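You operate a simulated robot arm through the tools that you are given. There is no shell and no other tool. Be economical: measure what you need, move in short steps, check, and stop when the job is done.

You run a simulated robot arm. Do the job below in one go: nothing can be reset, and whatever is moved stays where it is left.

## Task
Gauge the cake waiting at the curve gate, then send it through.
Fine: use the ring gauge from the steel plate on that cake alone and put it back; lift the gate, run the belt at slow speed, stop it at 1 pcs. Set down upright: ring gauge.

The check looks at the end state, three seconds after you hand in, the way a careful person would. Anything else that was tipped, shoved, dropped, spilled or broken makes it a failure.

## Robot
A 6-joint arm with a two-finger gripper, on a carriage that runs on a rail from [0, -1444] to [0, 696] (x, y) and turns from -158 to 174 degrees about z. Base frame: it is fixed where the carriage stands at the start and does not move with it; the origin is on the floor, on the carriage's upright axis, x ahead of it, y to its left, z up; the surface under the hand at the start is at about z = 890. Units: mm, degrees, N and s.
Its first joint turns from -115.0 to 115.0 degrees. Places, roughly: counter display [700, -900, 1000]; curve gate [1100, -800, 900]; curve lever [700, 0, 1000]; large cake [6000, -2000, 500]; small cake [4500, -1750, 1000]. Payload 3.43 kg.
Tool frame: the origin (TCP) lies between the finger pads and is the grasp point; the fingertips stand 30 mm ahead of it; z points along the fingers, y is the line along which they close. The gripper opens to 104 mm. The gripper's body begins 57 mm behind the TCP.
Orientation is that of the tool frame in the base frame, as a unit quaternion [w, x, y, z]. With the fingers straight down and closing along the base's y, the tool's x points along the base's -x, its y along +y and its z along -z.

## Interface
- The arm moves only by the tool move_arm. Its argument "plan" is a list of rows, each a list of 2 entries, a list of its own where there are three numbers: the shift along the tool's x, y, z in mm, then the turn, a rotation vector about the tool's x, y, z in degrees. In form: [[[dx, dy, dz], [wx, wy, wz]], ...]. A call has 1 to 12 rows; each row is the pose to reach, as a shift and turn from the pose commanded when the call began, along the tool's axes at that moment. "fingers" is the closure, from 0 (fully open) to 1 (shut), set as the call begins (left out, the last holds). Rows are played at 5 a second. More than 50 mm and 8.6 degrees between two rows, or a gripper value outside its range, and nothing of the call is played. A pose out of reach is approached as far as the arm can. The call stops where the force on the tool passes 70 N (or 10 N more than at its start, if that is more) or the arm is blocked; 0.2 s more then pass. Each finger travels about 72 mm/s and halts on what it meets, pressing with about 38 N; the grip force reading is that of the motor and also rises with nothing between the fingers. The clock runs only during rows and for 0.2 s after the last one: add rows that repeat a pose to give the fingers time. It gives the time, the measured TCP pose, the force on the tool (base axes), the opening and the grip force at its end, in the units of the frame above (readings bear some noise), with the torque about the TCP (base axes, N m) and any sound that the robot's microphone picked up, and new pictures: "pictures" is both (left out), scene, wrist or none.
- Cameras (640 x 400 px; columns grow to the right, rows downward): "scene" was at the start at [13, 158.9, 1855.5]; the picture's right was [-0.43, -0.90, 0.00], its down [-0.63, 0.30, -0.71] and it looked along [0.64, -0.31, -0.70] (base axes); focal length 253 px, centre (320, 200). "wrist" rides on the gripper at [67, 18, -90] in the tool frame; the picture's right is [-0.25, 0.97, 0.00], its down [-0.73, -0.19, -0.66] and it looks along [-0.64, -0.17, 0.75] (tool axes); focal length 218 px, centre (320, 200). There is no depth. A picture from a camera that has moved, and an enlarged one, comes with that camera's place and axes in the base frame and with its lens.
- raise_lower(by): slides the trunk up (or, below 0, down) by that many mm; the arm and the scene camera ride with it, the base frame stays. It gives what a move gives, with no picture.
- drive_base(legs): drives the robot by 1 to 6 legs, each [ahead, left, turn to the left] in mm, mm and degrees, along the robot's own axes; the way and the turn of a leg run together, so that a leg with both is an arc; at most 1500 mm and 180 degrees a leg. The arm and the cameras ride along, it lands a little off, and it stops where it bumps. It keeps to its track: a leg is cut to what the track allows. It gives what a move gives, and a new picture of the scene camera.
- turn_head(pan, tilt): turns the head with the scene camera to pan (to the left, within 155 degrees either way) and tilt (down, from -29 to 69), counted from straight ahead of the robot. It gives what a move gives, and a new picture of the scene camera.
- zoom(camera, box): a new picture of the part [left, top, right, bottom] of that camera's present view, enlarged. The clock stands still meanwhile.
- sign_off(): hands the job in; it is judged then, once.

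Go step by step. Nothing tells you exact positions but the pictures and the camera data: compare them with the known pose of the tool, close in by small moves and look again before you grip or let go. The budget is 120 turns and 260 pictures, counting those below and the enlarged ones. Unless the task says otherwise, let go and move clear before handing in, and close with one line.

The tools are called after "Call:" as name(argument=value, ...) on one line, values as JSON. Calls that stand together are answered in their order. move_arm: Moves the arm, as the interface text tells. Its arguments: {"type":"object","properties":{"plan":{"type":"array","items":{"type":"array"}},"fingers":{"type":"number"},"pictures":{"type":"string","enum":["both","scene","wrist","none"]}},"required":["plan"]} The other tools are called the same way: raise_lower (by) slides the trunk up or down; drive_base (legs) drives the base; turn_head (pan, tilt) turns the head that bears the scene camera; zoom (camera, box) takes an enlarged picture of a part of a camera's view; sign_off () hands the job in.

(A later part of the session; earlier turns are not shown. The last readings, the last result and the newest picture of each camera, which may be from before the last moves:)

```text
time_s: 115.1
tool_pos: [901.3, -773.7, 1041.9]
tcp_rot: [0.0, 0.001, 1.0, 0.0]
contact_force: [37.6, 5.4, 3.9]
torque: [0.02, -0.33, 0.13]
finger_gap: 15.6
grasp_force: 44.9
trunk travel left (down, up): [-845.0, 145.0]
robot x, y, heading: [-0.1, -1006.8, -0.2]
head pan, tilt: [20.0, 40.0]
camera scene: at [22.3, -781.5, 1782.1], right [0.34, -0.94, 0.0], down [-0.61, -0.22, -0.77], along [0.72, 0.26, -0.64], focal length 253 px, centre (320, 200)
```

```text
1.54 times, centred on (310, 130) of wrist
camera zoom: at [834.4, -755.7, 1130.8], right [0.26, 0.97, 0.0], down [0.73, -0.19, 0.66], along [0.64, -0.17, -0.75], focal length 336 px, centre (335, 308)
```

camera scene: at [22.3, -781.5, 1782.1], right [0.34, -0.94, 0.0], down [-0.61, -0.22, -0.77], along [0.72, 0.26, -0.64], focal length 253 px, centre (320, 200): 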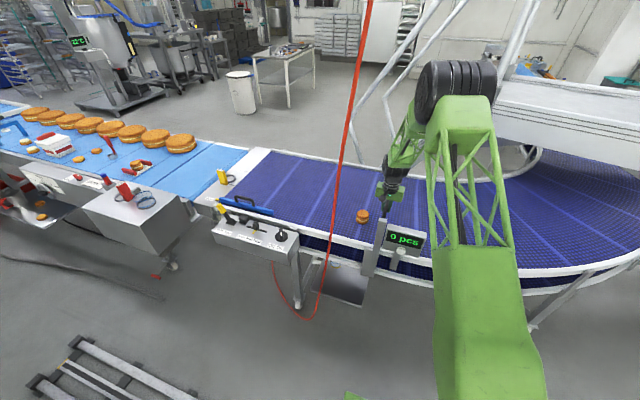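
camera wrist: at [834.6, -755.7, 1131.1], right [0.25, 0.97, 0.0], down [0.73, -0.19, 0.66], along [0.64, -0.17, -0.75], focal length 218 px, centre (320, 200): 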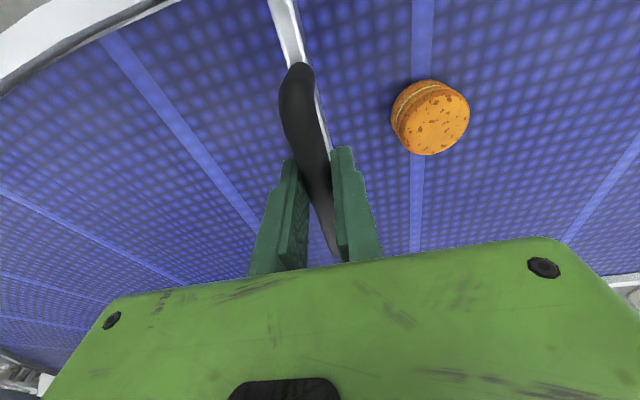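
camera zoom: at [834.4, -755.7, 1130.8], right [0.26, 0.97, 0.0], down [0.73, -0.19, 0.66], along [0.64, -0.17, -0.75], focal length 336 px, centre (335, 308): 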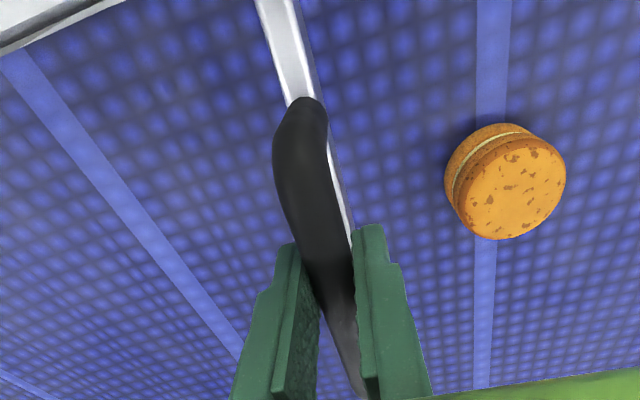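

The gate comes up easily vertically, but a +x force is building, as if it follows an arc. I'll shift a few mm +x to relieve it.

Call:
move_arm(plan=[[[-2, 0, 0], [0, 0, 0]], [[-4, 0, 0], [0, 0, 0]], [[-4, 0, 0], [0, 0, 0]]], pictures="none")

Call:
zoom(camera="scene", box=[340, 100, 460, 280])

```text
time_s: 115.9
tool_pos: [901.5, -773.6, 1041.5]
tcp_rot: [-0.003, 0.001, 1.0, -0.001]
contact_force: [-20.1, 1.5, -5.6]
torque: [0.01, 1.2, 0.11]
finger_gap: 15.6
grasp_force: 44.8
trunk travel left (down, up): [-845.0, 145.0]
robot x, y, heading: [1.1, -1004.0, -0.4]
head pan, tilt: [20.0, 40.0]
```

```text
2.22 times, centred on (400, 190) of scene
camera zoom: at [19.1, -781.6, 1781.9], right [0.34, -0.94, 0.0], down [-0.6, -0.22, -0.77], along [0.72, 0.26, -0.64], focal length 563 px, centre (142, 222)
```

zoom: 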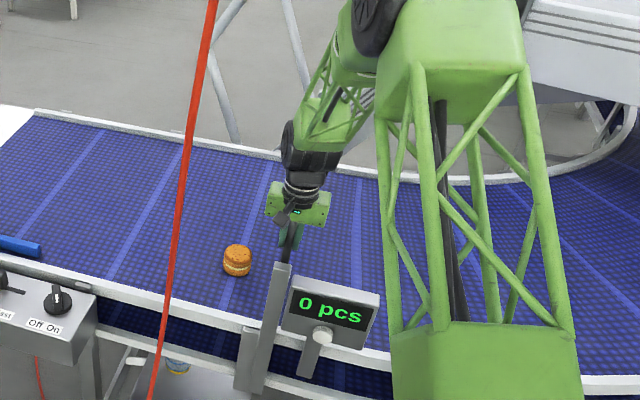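

The gate is laterally rigid and slides vertically, and the x force was just my drift. Centre it and continue lifting.

Call:
move_arm(plan=[[[1.5, 0, 0], [0, 0, 0]], [[1.5, 0, -12], [0, 0, 0]], [[1.5, 0, -25], [0, 0, 0]], [[1.5, 0, -25], [0, 0, 0]]], pictures="none")

Call:
move_arm(plan=[[[0, 0, -10], [0, 0, 0]], [[0, 0, -20], [0, 0, 0]], [[0, 0, -30], [0, 0, 0]], [[0, 0, -30], [0, 0, 0]]], pictures="both")

```text
time_s: 116.9
tool_pos: [900.9, -772.4, 1070.6]
tcp_rot: [0.001, 0.001, 1.0, 0.0]
contact_force: [-29.9, 13.1, -0.7]
torque: [0.11, 0.1, 0.11]
finger_gap: 15.4
grasp_force: 45.1
trunk travel left (down, up): [-845.0, 145.0]
robot x, y, heading: [-4.6, -1004.0, -0.0]
head pan, tilt: [20.0, 40.0]
```

```text
time_s: 117.9
tool_pos: [902.4, -774.4, 1101.5]
tcp_rot: [0.001, 0.0, 1.0, 0.0]
contact_force: [-17.7, 12.8, -1.5]
torque: [0.04, -0.03, 0.16]
finger_gap: 15.5
grasp_force: 44.9
trunk travel left (down, up): [-845.0, 145.0]
robot x, y, heading: [1.8, -1004.0, -0.3]
head pan, tilt: [20.0, 40.0]
camera scene: at [18.9, -780.9, 1782.1], right [0.34, -0.94, 0.0], down [-0.6, -0.22, -0.77], along [0.72, 0.26, -0.64], focal length 253 px, centre (320, 200)
camera wrist: at [834.7, -755.7, 1189.2], right [0.26, 0.97, 0.0], down [0.73, -0.19, 0.66], along [0.64, -0.17, -0.75], focal length 218 px, centre (320, 200)
```

scene: 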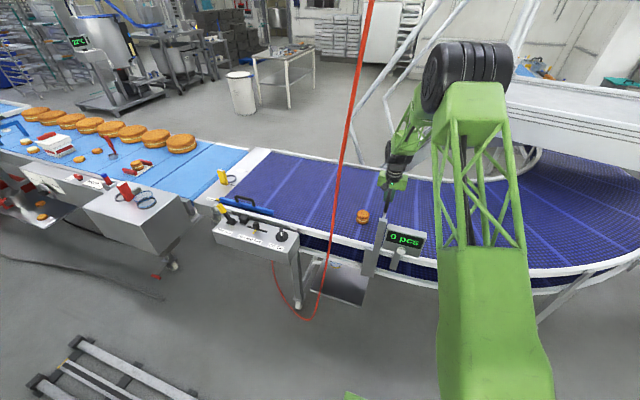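
wrist: 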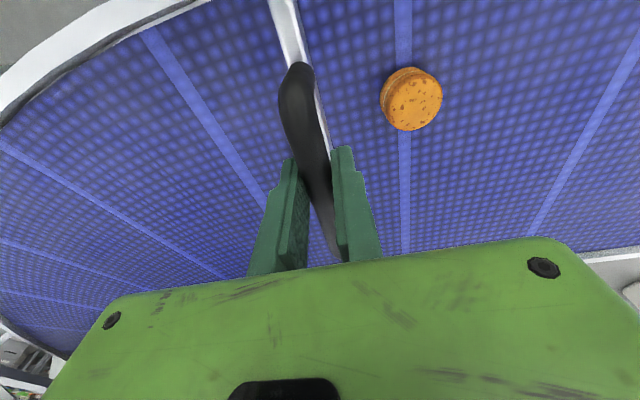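

Call:
move_arm(plan=[[[-1, -1, -8], [0, 0, 0]], [[-1, -1, -16], [0, 0, 0]], [[-1, -1, -24], [0, 0, 0]], [[-1, -1, -24], [0, 0, 0]]], pictures="none")

Call:
zoom(camera="scene", box=[340, 120, 460, 280])

```text
time_s: 118.9
tool_pos: [905.6, -774.4, 1122.0]
tcp_rot: [0.0, 0.002, 1.0, 0.0]
contact_force: [4.0, 11.4, -30.8]
torque: [0.24, -0.14, 0.17]
finger_gap: 15.8
grasp_force: 45.1
trunk travel left (down, up): [-845.0, 145.0]
robot x, y, heading: [0.8, -1009.6, -0.3]
head pan, tilt: [20.0, 40.0]
```

```text
2.50 times, centred on (400, 200) of scene
camera zoom: at [22.5, -780.5, 1782.0], right [0.34, -0.94, 0.0], down [-0.61, -0.22, -0.77], along [0.72, 0.26, -0.64], focal length 633 px, centre (120, 200)
```

zoom: 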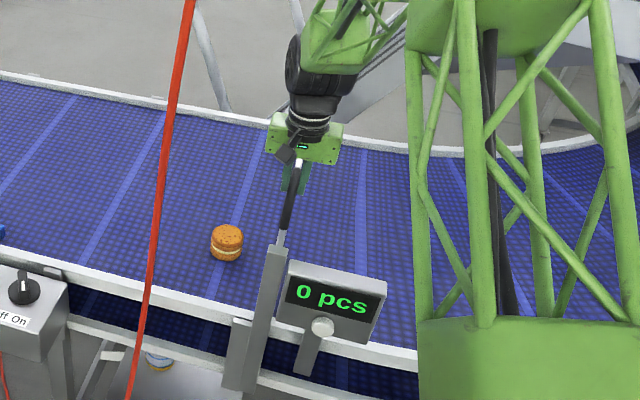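

End stop reached at about +137 mm of travel. Ease 3 mm and release slowly to see if it holds.

Call:
move_arm(plan=[[[0, 0, 2], [0, 0, 0]], [[0, 0, 3], [0, 0, 0]], [[0, 0, 3], [0, 0, 0]]], pictures="none")

Call:
move_arm(plan=[[[0, 0, 0], [0, 0, 0]], [[0, 0, 0], [0, 0, 0]]], fingers=0.7, pictures="wrist")

```text
time_s: 119.7
tool_pos: [905.5, -772.9, 1121.5]
tcp_rot: [0.002, 0.001, 1.0, 0.0]
contact_force: [22.0, 12.2, 3.5]
torque: [0.26, -0.57, 0.18]
finger_gap: 15.7
grasp_force: 45.1
trunk travel left (down, up): [-845.0, 145.0]
robot x, y, heading: [-1.8, -1006.4, -0.0]
head pan, tilt: [20.0, 40.0]
```

```text
time_s: 120.3
tool_pos: [904.2, -774.7, 1121.3]
tcp_rot: [0.0, 0.002, 1.0, 0.0]
contact_force: [0.2, 0.0, -0.1]
torque: [-0.01, 0.02, -0.01]
finger_gap: 31.0
grasp_force: 0.0
trunk travel left (down, up): [-845.0, 145.0]
robot x, y, heading: [1.2, -1005.0, -0.3]
head pan, tilt: [20.0, 40.0]
camera wrist: at [836.3, -756.8, 1210.1], right [0.26, 0.97, 0.0], down [0.73, -0.19, 0.66], along [0.63, -0.17, -0.75], focal length 218 px, centre (320, 200)
```

wrist: 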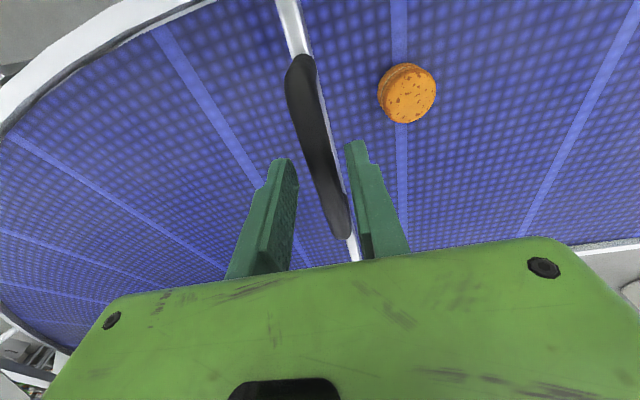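

The gate holds. Raise clear, verify, and retract.

Call:
move_arm(plan=[[[0, 0, -20], [0, 0, 0]], [[0, 0, -50], [0, 0, 0]], [[0, 0, -90], [0, 0, 0]], [[0, 0, -120], [0, 0, 0]], [[45, -5, -120], [0, 0, 0]], [[90, -10, -120], [0, 0, 0]], [[135, -15, -120], [0, 0, 0]], [[180, -20, -120], [0, 0, 0]], [[225, -25, -120], [0, 0, 0]], [[270, -30, -120], [0, 0, 0]], [[315, -40, -120], [0, 0, 0]], [[355, -45, -120], [0, 0, 0]]], pictures="scene")

Call:
zoom(camera="scene", box=[200, 140, 440, 290])

```text
time_s: 122.9
tool_pos: [551.0, -820.6, 1241.3]
tcp_rot: [0.0, 0.001, 1.0, 0.0]
contact_force: [0.8, -1.1, 0.1]
torque: [0.0, 0.02, -0.04]
finger_gap: 31.2
grasp_force: 0.1
trunk travel left (down, up): [-845.0, 145.0]
robot x, y, heading: [-0.9, -1005.4, -0.1]
head pan, tilt: [20.0, 40.0]
camera scene: at [19.8, -782.0, 1782.2], right [0.34, -0.94, 0.0], down [-0.6, -0.22, -0.77], along [0.72, 0.26, -0.64], focal length 253 px, centre (320, 200)
```

scene: 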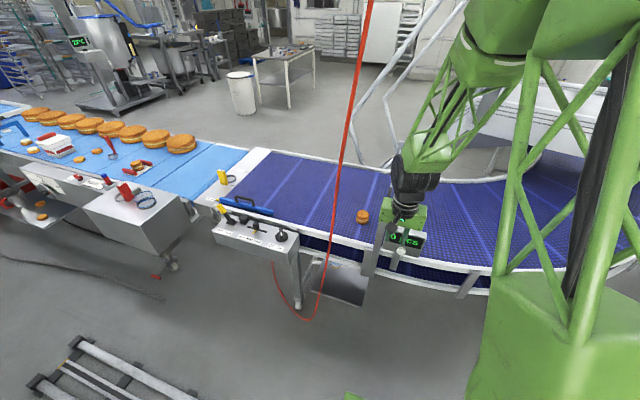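

```text
2.67 times, centred on (320, 215) of scene
camera zoom: at [19.8, -782.0, 1782.2], right [0.34, -0.94, 0.0], down [-0.6, -0.22, -0.77], along [0.72, 0.26, -0.64], focal length 675 px, centre (320, 160)
```

zoom: 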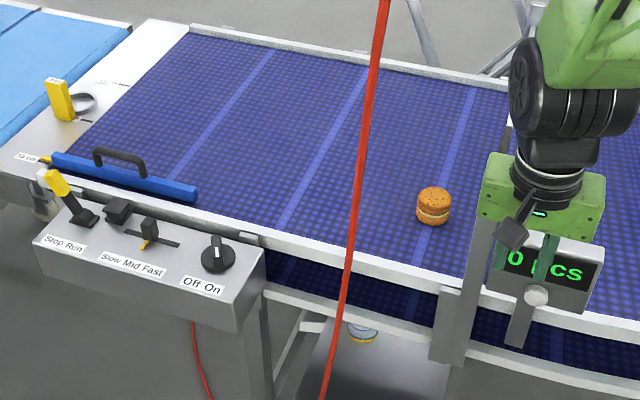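

Gate is up and everything's in place. Fold and drive north to the control panel, past the cable.

Call:
move_arm(plan=[[[28, 40, 10], [0, 0, 0]], [[55, 78, 25], [0, 0, 0]], [[81, 116, 40], [0, 0, 0]], [[111, 149, 55], [0, 0, 0]], [[141, 171, 75], [0, 0, 0]], [[156, 178, 95], [0, 0, 0]], [[156, 178, 95], [0, 0, 0]]], pictures="none")

Call:
drive_base(legs=[[0, 600, 0], [0, 350, 0]])

Call:
turn_head(pan=-5, tilt=50)

```text
time_s: 124.5
tool_pos: [392.9, -639.5, 1143.0]
tcp_rot: [0.0, 0.0, 1.0, 0.0]
contact_force: [0.3, 0.0, 0.3]
torque: [0.01, 0.01, -0.02]
finger_gap: 31.2
grasp_force: 0.0
trunk travel left (down, up): [-845.0, 145.0]
robot x, y, heading: [-2.1, -1005.3, -0.0]
head pan, tilt: [20.0, 40.0]
```

```text
time_s: 130.0
tool_pos: [394.4, 316.8, 1145.9]
tcp_rot: [0.0, 0.002, 1.0, 0.0]
contact_force: [-0.3, -0.6, 0.3]
torque: [-0.02, -0.02, -0.02]
finger_gap: 31.2
grasp_force: 0.0
trunk travel left (down, up): [-845.0, 145.0]
robot x, y, heading: [-2.7, -47.4, -0.3]
head pan, tilt: [20.0, 40.0]
camera scene: at [20.5, 175.8, 1782.0], right [0.34, -0.94, 0.0], down [-0.61, -0.22, -0.77], along [0.72, 0.26, -0.64], focal length 253 px, centre (320, 200)
```

scene: 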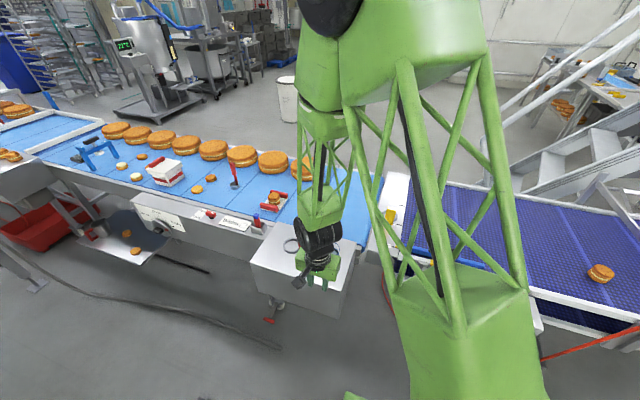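

```text
time_s: 130.9
tool_pos: [393.8, 314.8, 1146.0]
tcp_rot: [0.001, 0.002, 1.0, 0.0]
contact_force: [0.6, -0.2, 0.0]
torque: [0.01, 0.01, 0.05]
finger_gap: 31.1
grasp_force: 0.0
trunk travel left (down, up): [-845.0, 145.0]
robot x, y, heading: [2.2, -46.7, -0.3]
head pan, tilt: [-5.0, 50.0]
camera scene: at [17.1, 139.8, 1767.9], right [-0.09, -1.0, 0.0], down [-0.76, 0.07, -0.64], along [0.64, -0.06, -0.77], focal length 253 px, centre (320, 200)
```

scene: 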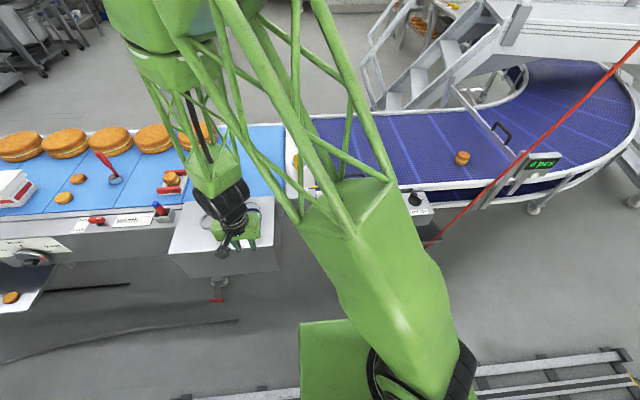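

I'm north of the cable again. Swing the arm to hover over the panel (about x 690, y -40…-320).

Call:
move_arm(plan=[[[-31, -38, 0], [0, 0, 0]], [[-60, -76, 0], [0, 0, 0]], [[-85, -117, 0], [0, 0, 0]], [[-106, -160, 0], [0, 0, 0]], [[-124, -204, 0], [0, 0, 0]], [[-138, -250, 0], [0, 0, 0]], [[-149, -297, 0], [0, 0, 0]], [[-158, -344, 0], [0, 0, 0]], [[-166, -391, 0], [0, 0, 0]], [[-176, -438, 0], [0, 0, 0]], [[-186, -486, 0], [0, 0, 0]], [[-206, -520, 0], [0, 0, 0]]], pictures="both")

```text
time_s: 133.5
tool_pos: [596.3, -205.4, 1147.6]
tcp_rot: [0.0, 0.003, 1.0, 0.0]
contact_force: [-0.2, -0.3, -1.0]
torque: [0.0, -0.01, -0.01]
finger_gap: 31.1
grasp_force: 0.0
trunk travel left (down, up): [-845.0, 145.0]
robot x, y, heading: [-2.7, -44.8, -0.3]
head pan, tilt: [-5.0, 50.0]
camera scene: at [16.8, 139.4, 1767.9], right [-0.09, -1.0, 0.0], down [-0.76, 0.07, -0.64], along [0.64, -0.06, -0.77], focal length 253 px, centre (320, 200)
camera wrist: at [529.6, -187.6, 1235.7], right [0.26, 0.97, 0.0], down [0.73, -0.19, 0.66], along [0.63, -0.17, -0.75], focal length 218 px, centre (320, 200)
```

scene: 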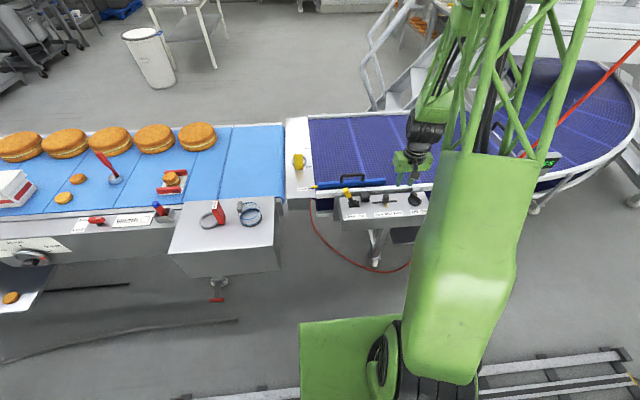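
wrist: 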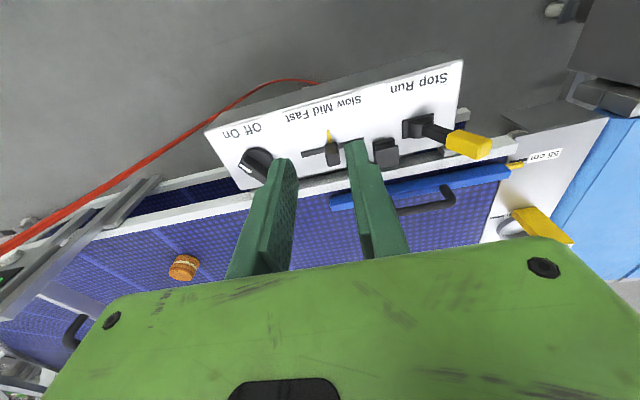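

Call:
zoom(camera="wrist", box=[200, 50, 500, 200])

Call:
zoom(camera="scene", box=[320, 170, 440, 240])

```text
2.13 times, centred on (350, 125) of wrist
camera zoom: at [529.6, -187.6, 1235.7], right [0.26, 0.97, 0.0], down [0.73, -0.19, 0.66], along [0.63, -0.17, -0.75], focal length 466 px, centre (256, 360)
```

zoom: 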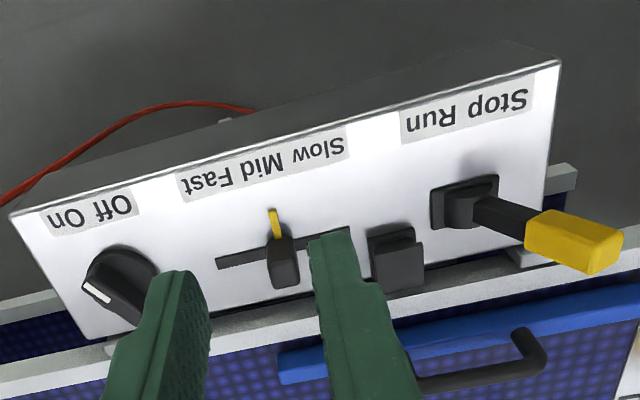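

```text
5.33 times, centred on (380, 205) of scene
camera zoom: at [16.8, 139.4, 1767.9], right [-0.09, -1.0, 0.0], down [-0.76, 0.07, -0.64], along [0.64, -0.06, -0.77], focal length 1351 px, centre (0, 173)
```

zoom: 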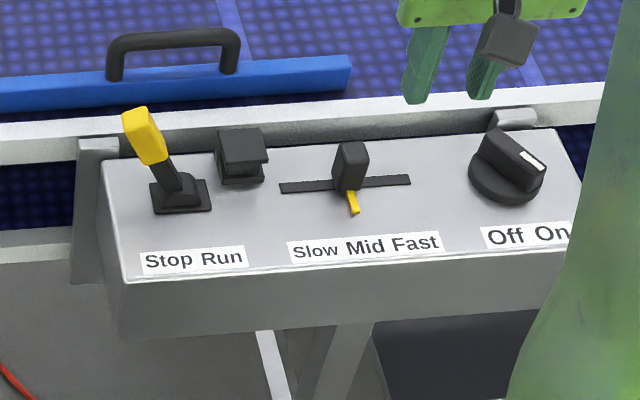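

The panel from left to right: Stop/Run lever (at Stop, leaning +y), a black box, the speed slider (at Mid), and the power knob (pointing to On). I'll first push the slider left to Slow with closed fingers, so I close and approach for a better look.

Call:
move_arm(plan=[[[-40, -20, 0], [0, 0, 0]], [[-70, -50, 0], [0, 0, 0]], [[-85, -70, 30], [0, 0, 0]], [[-85, -70, 75], [0, 0, 0]], [[-85, -70, 100], [0, 0, 0]], [[-85, -70, 100], [0, 0, 0]]], fingers=1, pictures="both")

Call:
zoom(camera="scene", box=[320, 170, 440, 240])

```text
time_s: 134.9
tool_pos: [682.5, -277.8, 1044.8]
tcp_rot: [0.001, 0.001, 1.0, 0.0]
contact_force: [0.6, 0.3, -0.4]
torque: [0.03, -0.02, 0.02]
finger_gap: 0.0
grasp_force: 34.7
trunk travel left (down, up): [-845.0, 145.0]
robot x, y, heading: [-0.7, -46.2, -0.3]
head pan, tilt: [-5.0, 50.0]
camera scene: at [17.2, 139.7, 1768.0], right [-0.09, -1.0, 0.0], down [-0.76, 0.07, -0.64], along [0.64, -0.06, -0.77], focal length 253 px, centre (320, 200)
camera wrist: at [615.4, -260.0, 1133.4], right [0.26, 0.97, 0.0], down [0.73, -0.19, 0.66], along [0.63, -0.17, -0.75], focal length 218 px, centre (320, 200)
```

scene: 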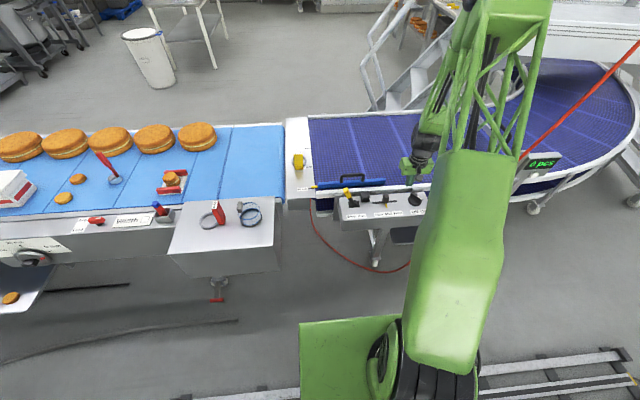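
wrist: 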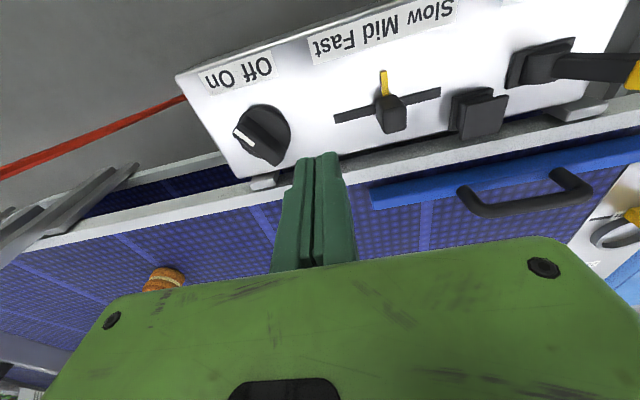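

```text
5.33 times, centred on (380, 205) of scene
camera zoom: at [17.2, 139.7, 1768.0], right [-0.09, -1.0, 0.0], down [-0.76, 0.07, -0.64], along [0.64, -0.06, -0.77], focal length 1351 px, centre (0, 173)
```

zoom: 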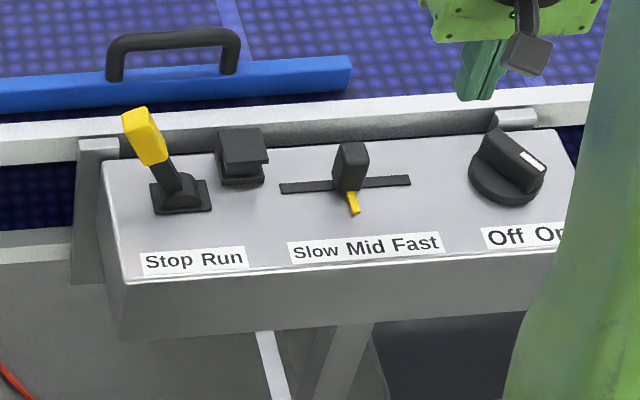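

Slot centre is about (702,-212, z≈902), with the slider knob about 28 mm wide and its top at about 940. I'll come down on its right (−y) side at y≈-256.

Call:
move_arm(plan=[[[-20, 22, 0], [0, 0, 0]], [[-20, 22, 45], [0, 0, 0]], [[-20, 22, 85], [0, 0, 0]], [[-20, 22, 98], [0, 0, 0]], [[-20, 22, 98], [0, 0, 0]]], pictures="wrist")

Call:
zoom(camera="scene", box=[320, 170, 440, 240])

```text
time_s: 136.1
tool_pos: [701.4, -256.6, 949.0]
tcp_rot: [-0.001, 0.002, 1.0, 0.0]
contact_force: [0.8, 0.3, -0.4]
torque: [-0.04, 0.02, 0.03]
finger_gap: 0.1
grasp_force: 34.7
trunk travel left (down, up): [-845.0, 145.0]
robot x, y, heading: [-3.2, -47.6, -0.4]
head pan, tilt: [-5.0, 50.0]
camera wrist: at [636.2, -238.2, 1037.2], right [0.26, 0.97, 0.0], down [0.73, -0.19, 0.66], along [0.64, -0.17, -0.75], focal length 218 px, centre (320, 200)
```

wrist: 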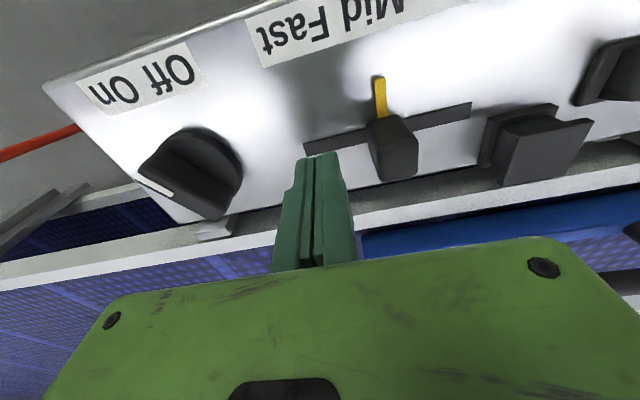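

```text
5.33 times, centred on (380, 205) of scene
camera zoom: at [16.9, 139.8, 1767.9], right [-0.09, -1.0, 0.0], down [-0.76, 0.07, -0.64], along [0.64, -0.06, -0.77], focal length 1351 px, centre (0, 173)
```

zoom: 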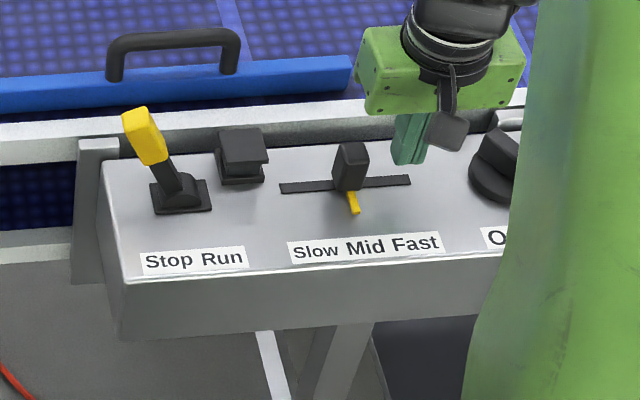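

Alignment is good. Push left in small steps.

Call:
move_arm(plan=[[[3, 10, 0], [0, 0, 0]], [[3, 20, 0], [0, 0, 0]], [[3, 30, 0], [0, 0, 0]], [[3, 40, 0], [0, 0, 0]], [[3, 40, 0], [0, 0, 0]]], pictures="none")

Call:
zoom(camera="scene", box=[320, 170, 440, 240])

```text
time_s: 137.3
tool_pos: [701.6, -212.8, 949.1]
tcp_rot: [0.0, 0.002, 1.0, 0.0]
contact_force: [0.6, 0.9, 0.2]
torque: [-0.02, 0.02, -0.01]
finger_gap: 0.0
grasp_force: 34.8
trunk travel left (down, up): [-845.0, 145.0]
robot x, y, heading: [-1.2, -48.1, -0.1]
head pan, tilt: [-5.0, 50.0]
```

```text
5.33 times, centred on (380, 205) of scene
camera zoom: at [17.1, 139.9, 1767.9], right [-0.09, -1.0, 0.0], down [-0.76, 0.07, -0.64], along [0.64, -0.06, -0.77], focal length 1351 px, centre (0, 173)
```

zoom: 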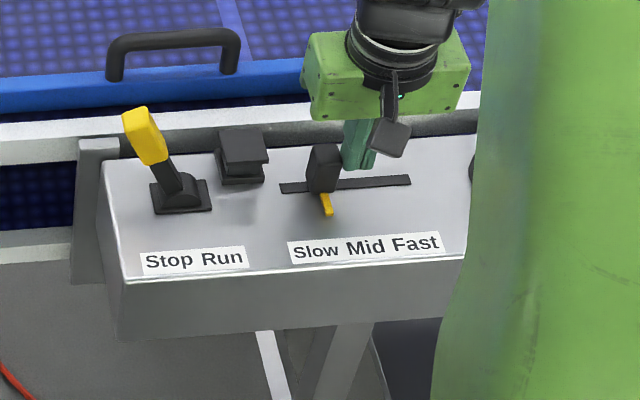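

The slider is moving freely. Push further until it stops.

Call:
move_arm(plan=[[[0, 6, 0], [0, 0, 0]], [[0, 12, 0], [0, 0, 0]], [[0, 15, 0], [0, 0, 0]], [[0, 15, 0], [0, 0, 0]]], pictures="none")

Call:
zoom(camera="scene", box=[320, 170, 440, 240])

```text
time_s: 138.3
tool_pos: [700.4, -198.8, 949.0]
tcp_rot: [0.0, 0.002, 1.0, 0.0]
contact_force: [0.2, -2.0, 0.7]
torque: [-0.02, 0.01, 0.02]
finger_gap: 0.0
grasp_force: 34.8
trunk travel left (down, up): [-845.0, 145.0]
robot x, y, heading: [-2.7, -48.0, -0.3]
head pan, tilt: [-5.0, 50.0]
```

```text
5.33 times, centred on (380, 205) of scene
camera zoom: at [17.0, 139.7, 1767.9], right [-0.09, -1.0, 0.0], down [-0.76, 0.07, -0.64], along [0.64, -0.06, -0.77], focal length 1351 px, centre (0, 173)
```

zoom: 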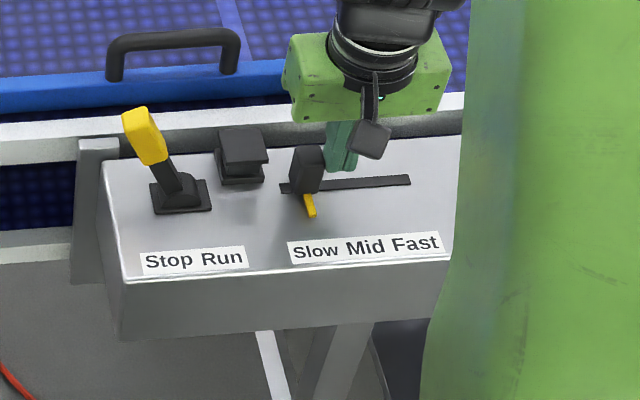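

Call:
move_arm(plan=[[[0, 2, 0], [0, 0, 0]], [[0, 4, 0], [0, 0, 0]], [[0, 4, 0], [0, 0, 0]]], pictures="none")

Call:
zoom(camera="scene", box=[320, 170, 440, 240])

```text
time_s: 139.1
tool_pos: [702.0, -195.5, 947.8]
tcp_rot: [0.0, 0.002, 1.0, 0.001]
contact_force: [1.4, -6.0, 2.6]
torque: [-0.07, 0.05, 0.01]
finger_gap: 0.0
grasp_force: 35.1
trunk travel left (down, up): [-845.0, 145.0]
robot x, y, heading: [1.5, -48.6, -0.2]
head pan, tilt: [-5.0, 50.0]
```

```text
5.33 times, centred on (380, 205) of scene
camera zoom: at [16.9, 139.3, 1768.0], right [-0.09, -1.0, 0.0], down [-0.76, 0.07, -0.64], along [0.64, -0.06, -0.77], focal length 1351 px, centre (0, 173)
```

zoom: 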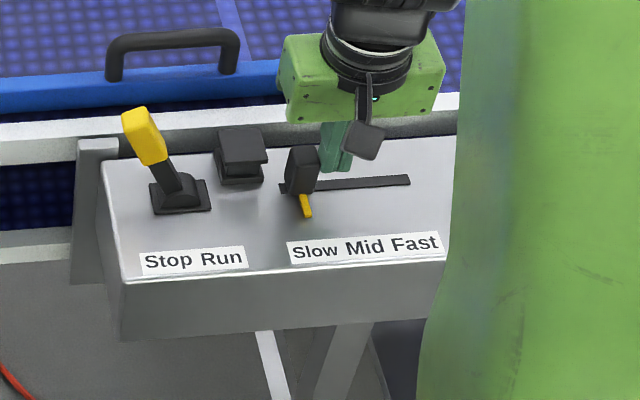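

The slider is at the Slow end. Back off, rise, and set the fingers at about 64 mm so they straddle the Stop/Run lever's yellow grip.

Call:
move_arm(plan=[[[0, -8, 0], [0, 0, 0]], [[0, -8, -40], [0, 0, 0]], [[0, -8, -85], [0, 0, 0]], [[0, -8, -130], [0, 0, 0]], [[0, 30, -150], [0, 0, 0]], [[0, 75, -150], [0, 0, 0]], [[0, 120, -150], [0, 0, 0]], [[0, 160, -150], [0, 0, 0]], [[0, 160, -150], [0, 0, 0]]], fingers=0.38, pictures="both")

Call:
zoom(camera="scene", box=[300, 150, 420, 240])

```text
time_s: 141.1
tool_pos: [699.8, -34.4, 1101.0]
tcp_rot: [0.0, 0.003, 1.0, 0.0]
contact_force: [0.1, -0.2, 1.2]
torque: [0.02, 0.01, -0.03]
finger_gap: 64.4
grasp_force: 0.1
trunk travel left (down, up): [-845.0, 145.0]
robot x, y, heading: [1.9, -47.6, -0.2]
head pan, tilt: [-5.0, 50.0]
camera scene: at [17.2, 140.0, 1767.9], right [-0.09, -1.0, 0.0], down [-0.76, 0.07, -0.64], along [0.64, -0.06, -0.77], focal length 253 px, centre (320, 200)
camera wrist: at [632.5, -16.1, 1189.8], right [0.26, 0.97, 0.0], down [0.73, -0.19, 0.66], along [0.63, -0.17, -0.75], focal length 218 px, centre (320, 200)
```

scene: 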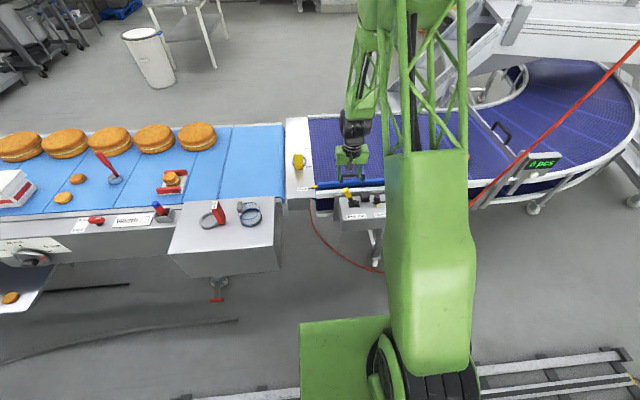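
wrist: 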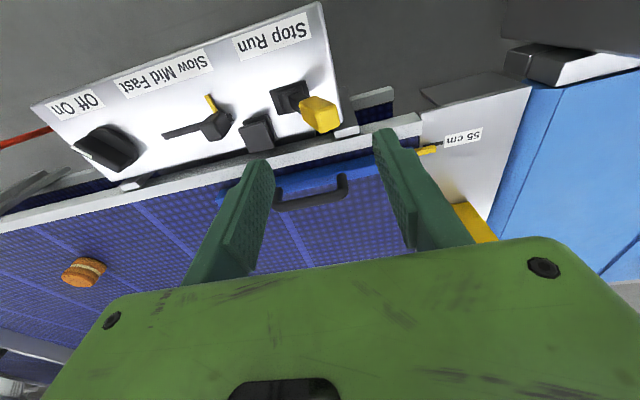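

```text
4.44 times, centred on (360, 195) of scene
camera zoom: at [17.2, 140.0, 1767.9], right [-0.09, -1.0, 0.0], down [-0.76, 0.07, -0.64], along [0.64, -0.06, -0.77], focal length 1126 px, centre (142, 222)
```

zoom: 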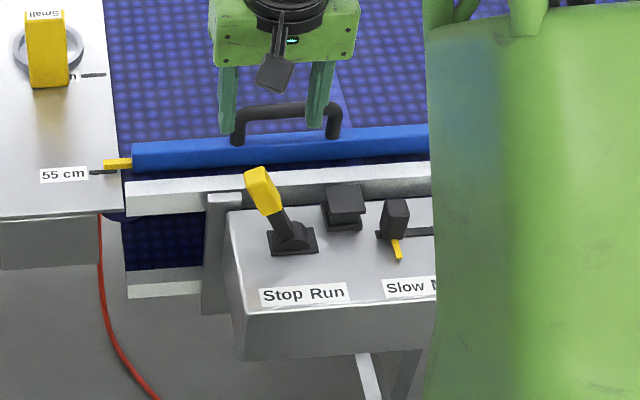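

Lever grip is centred under the open fingers, and the display is visible to the scene camera. Descend to straddle it.

Call:
move_arm(plan=[[[0, 0, 40], [0, 0, 0]], [[0, 0, 80], [0, 0, 0]], [[0, 0, 104], [0, 0, 0]], [[0, 0, 104], [0, 0, 0]]], pictures="wrist")

Call:
zoom(camera="scene", box=[300, 150, 420, 240])

Call:
zoom(camera="scene", box=[440, 80, 600, 220])

```text
time_s: 142.1
tool_pos: [700.7, -34.8, 996.8]
tcp_rot: [0.0, 0.002, 1.0, 0.0]
contact_force: [-0.5, 0.4, -0.3]
torque: [0.01, -0.02, 0.04]
finger_gap: 64.6
grasp_force: 0.0
trunk travel left (down, up): [-845.0, 145.0]
robot x, y, heading: [1.4, -45.9, -0.4]
head pan, tilt: [-5.0, 50.0]
camera wrist: at [634.0, -16.9, 1085.9], right [0.26, 0.97, 0.0], down [0.73, -0.19, 0.66], along [0.63, -0.17, -0.75], focal length 218 px, centre (320, 200)
```

wrist: 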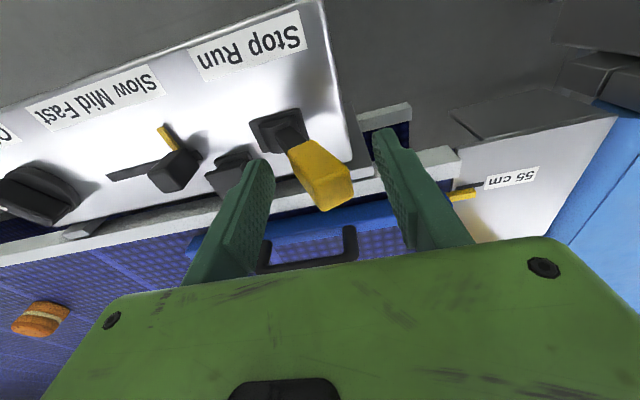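

```text
4.44 times, centred on (360, 195) of scene
camera zoom: at [17.5, 139.8, 1767.9], right [-0.09, -1.0, 0.0], down [-0.76, 0.07, -0.64], along [0.64, -0.06, -0.77], focal length 1126 px, centre (142, 222)
```

zoom: 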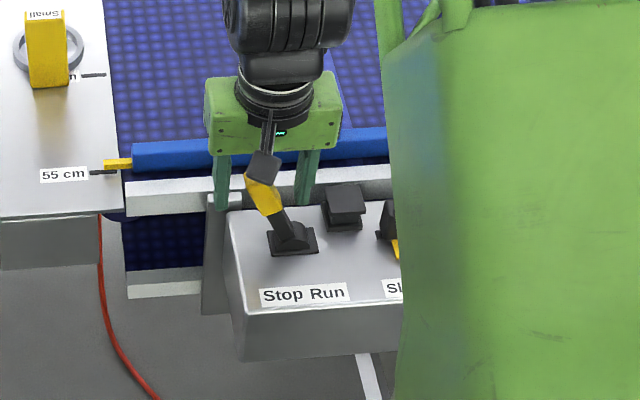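

```text
2.86 times, centred on (520, 150) of scene
camera zoom: at [17.5, 139.8, 1767.9], right [-0.09, -1.0, 0.0], down [-0.76, 0.07, -0.64], along [0.64, -0.06, -0.77], focal length 724 px, centre (-251, 343)
```

zoom: 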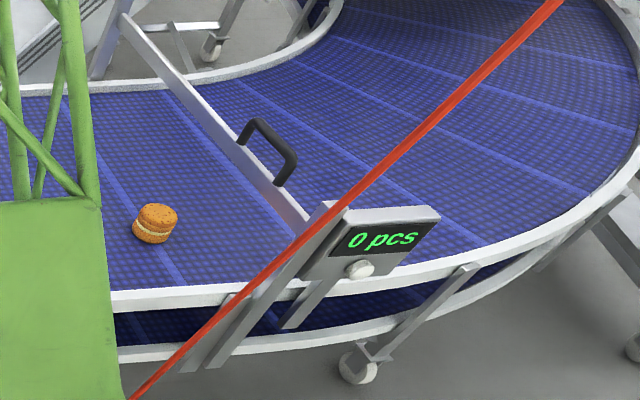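

Straddling the lever with the gate clearly up. Push the lever to the right towards Run.

Call:
move_arm(plan=[[[0, -15, 0], [0, 0, 0]], [[0, -30, 0], [0, 0, 0]], [[0, -45, 0], [0, 0, 0]], [[0, -55, 0], [0, 0, 0]], [[0, -55, 0], [0, 0, 0]]], pictures="scene")

Call:
zoom(camera="scene", box=[300, 150, 420, 240])

```text
time_s: 143.3
tool_pos: [699.7, -88.7, 993.2]
tcp_rot: [0.0, 0.002, 1.0, 0.0]
contact_force: [-0.4, -0.1, 0.3]
torque: [0.01, 0.04, 0.0]
finger_gap: 64.5
grasp_force: 0.0
trunk travel left (down, up): [-845.0, 145.0]
robot x, y, heading: [-2.6, -46.1, -0.6]
head pan, tilt: [-5.0, 50.0]
camera scene: at [17.1, 139.7, 1767.9], right [-0.09, -1.0, 0.0], down [-0.76, 0.07, -0.64], along [0.64, -0.06, -0.77], focal length 253 px, centre (320, 200)
```

scene: 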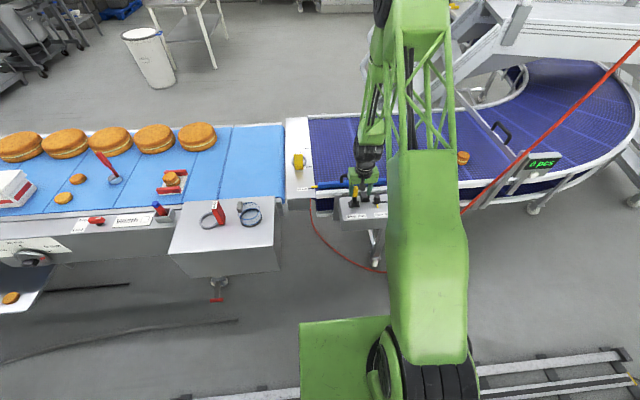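

```text
4.44 times, centred on (360, 195) of scene
camera zoom: at [17.1, 139.7, 1767.9], right [-0.09, -1.0, 0.0], down [-0.76, 0.07, -0.64], along [0.64, -0.06, -0.77], focal length 1126 px, centre (142, 222)
```

zoom: 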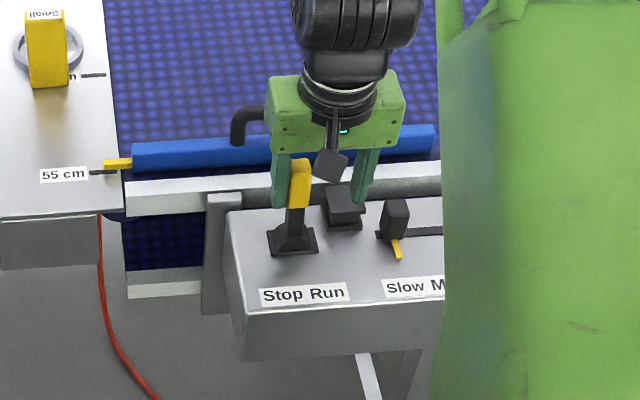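

The lever is upright now and the belt is still. Push further to Run.

Call:
move_arm(plan=[[[0, -12, 0], [0, 0, 0]], [[0, -24, 0], [0, 0, 0]], [[0, -34, 0], [0, 0, 0]]], pictures="scene")

Call:
zoom(camera="scene", box=[300, 150, 420, 240])

Call:
zoom(camera="scene", box=[440, 80, 600, 220])

```text
time_s: 144.1
tool_pos: [700.4, -123.7, 992.0]
tcp_rot: [0.0, 0.002, 1.0, -0.001]
contact_force: [-0.1, 0.8, 0.6]
torque: [0.05, 0.04, 0.02]
finger_gap: 65.8
grasp_force: 0.6
trunk travel left (down, up): [-845.0, 145.0]
robot x, y, heading: [0.7, -49.5, -0.3]
head pan, tilt: [-5.0, 50.0]
camera scene: at [17.0, 140.0, 1767.9], right [-0.09, -1.0, 0.0], down [-0.76, 0.07, -0.64], along [0.64, -0.06, -0.77], focal length 253 px, centre (320, 200)
```

scene: 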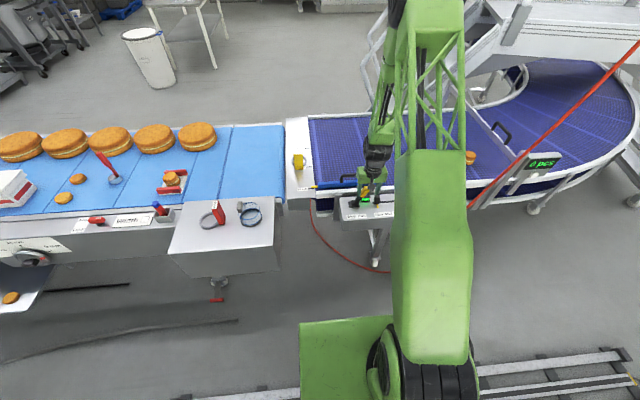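

```text
4.44 times, centred on (360, 195) of scene
camera zoom: at [17.0, 140.0, 1767.9], right [-0.09, -1.0, 0.0], down [-0.76, 0.07, -0.64], along [0.64, -0.06, -0.77], focal length 1126 px, centre (142, 222)
```

zoom: 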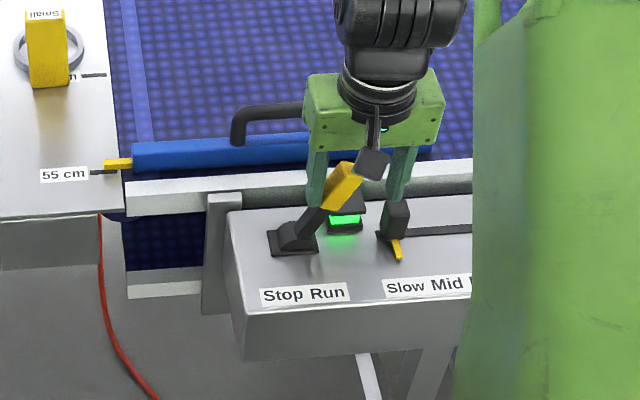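

```text
2.86 times, centred on (520, 150) of scene
camera zoom: at [17.0, 140.0, 1767.9], right [-0.09, -1.0, 0.0], down [-0.76, 0.07, -0.64], along [0.64, -0.06, -0.77], focal length 724 px, centre (-251, 343)
```

zoom: 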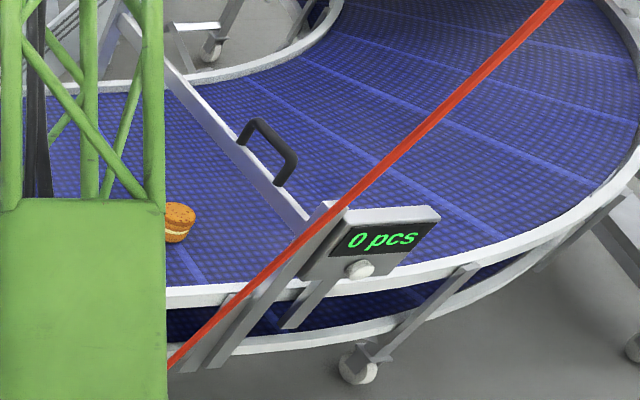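

Green lamp on and the cake is moving. Bring the right finger near the lever (without pushing) and watch the counter.

Call:
move_arm(plan=[[[0, 8, 0], [0, 0, 0]], [[0, 14, 0], [0, 0, 0]]], pictures="none")

Call:
zoom(camera="scene", box=[440, 80, 600, 220])

Call:
zoom(camera="scene", box=[300, 150, 420, 240])

```text
time_s: 144.7
tool_pos: [701.7, -110.4, 993.3]
tcp_rot: [0.0, 0.003, 1.0, 0.0]
contact_force: [0.0, -0.1, -0.6]
torque: [0.01, 0.01, -0.01]
finger_gap: 64.3
grasp_force: 0.2
trunk travel left (down, up): [-845.0, 145.0]
robot x, y, heading: [-0.0, -43.8, -0.0]
head pan, tilt: [-5.0, 50.0]
```

```text
2.86 times, centred on (520, 150) of scene
camera zoom: at [17.1, 139.8, 1767.9], right [-0.09, -1.0, 0.0], down [-0.76, 0.07, -0.64], along [0.64, -0.06, -0.77], focal length 724 px, centre (-251, 343)
```

zoom: 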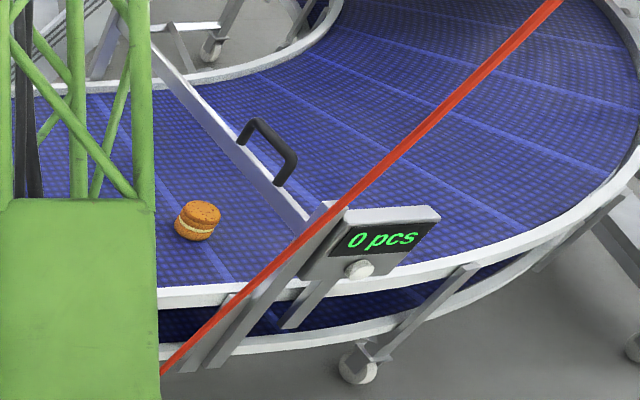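

```text
4.44 times, centred on (360, 195) of scene
camera zoom: at [17.1, 139.8, 1767.9], right [-0.09, -1.0, 0.0], down [-0.76, 0.07, -0.64], along [0.64, -0.06, -0.77], focal length 1126 px, centre (142, 222)
```

zoom: 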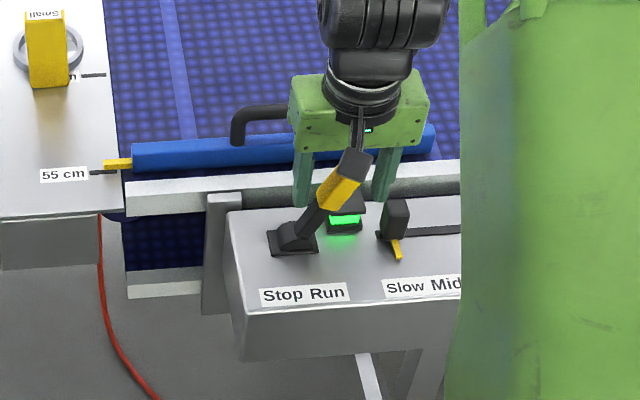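

The cake is approaching the gate line. Keep watching in short waits.

Call:
move_arm(plan=[[[0, 0, 0], [0, 0, 0]]], pictures="none")

Call:
zoom(camera="scene", box=[440, 80, 600, 220])

```text
time_s: 145.1
tool_pos: [700.4, -110.2, 993.6]
tcp_rot: [0.0, 0.002, 1.0, 0.0]
contact_force: [0.4, 0.1, -0.8]
torque: [-0.03, -0.01, -0.04]
finger_gap: 64.7
grasp_force: 0.1
trunk travel left (down, up): [-845.0, 145.0]
robot x, y, heading: [3.0, -42.2, -0.1]
head pan, tilt: [-5.0, 50.0]
```

```text
2.86 times, centred on (520, 150) of scene
camera zoom: at [17.0, 139.7, 1767.9], right [-0.09, -1.0, 0.0], down [-0.76, 0.07, -0.64], along [0.64, -0.06, -0.77], focal length 724 px, centre (-251, 343)
```

zoom: 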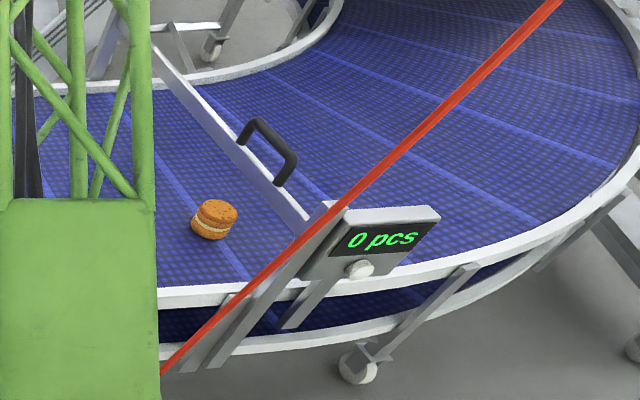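

Call:
move_arm(plan=[[[0, 0, 0], [0, 0, 0]], [[0, 0, 0], [0, 0, 0]]], pictures="none")

Call:
zoom(camera="scene", box=[440, 80, 600, 220])

```text
time_s: 145.7
tool_pos: [701.0, -110.6, 992.8]
tcp_rot: [0.0, 0.002, 1.0, 0.0]
contact_force: [-0.3, 0.2, 0.6]
torque: [0.04, 0.01, -0.01]
finger_gap: 64.6
grasp_force: 0.2
trunk travel left (down, up): [-845.0, 145.0]
robot x, y, heading: [0.2, -46.2, -0.6]
head pan, tilt: [-5.0, 50.0]
```

```text
2.86 times, centred on (520, 150) of scene
camera zoom: at [17.0, 139.8, 1767.9], right [-0.09, -1.0, 0.0], down [-0.76, 0.07, -0.64], along [0.64, -0.06, -0.77], focal length 724 px, centre (-251, 343)
```

zoom: 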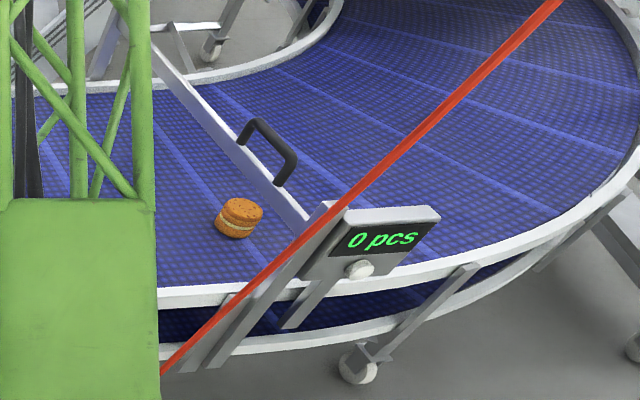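

Call:
move_arm(plan=[[[0, 0, 0], [0, 0, 0]], [[0, 0, 0], [0, 0, 0]]], pictures="none")

Call:
zoom(camera="scene", box=[440, 80, 600, 220])

```text
time_s: 146.3
tool_pos: [701.2, -110.1, 993.0]
tcp_rot: [0.0, 0.001, 1.0, -0.001]
contact_force: [-0.4, 0.5, 0.0]
torque: [0.02, 0.03, 0.02]
finger_gap: 64.3
grasp_force: 0.1
trunk travel left (down, up): [-845.0, 145.0]
robot x, y, heading: [-0.4, -48.8, -0.4]
head pan, tilt: [-5.0, 50.0]
```

```text
2.86 times, centred on (520, 150) of scene
camera zoom: at [17.0, 139.8, 1767.9], right [-0.09, -1.0, 0.0], down [-0.76, 0.07, -0.64], along [0.64, -0.06, -0.77], focal length 724 px, centre (-251, 343)
```

zoom: 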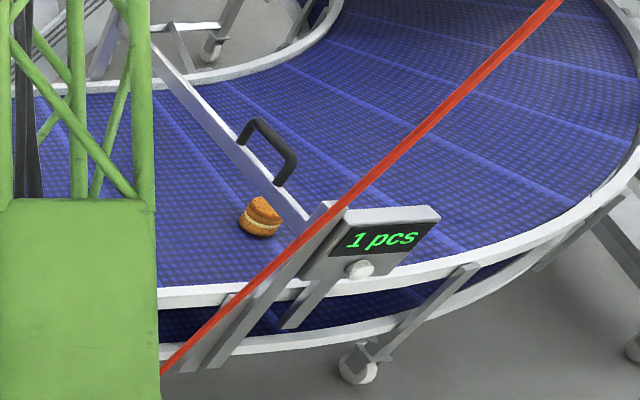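

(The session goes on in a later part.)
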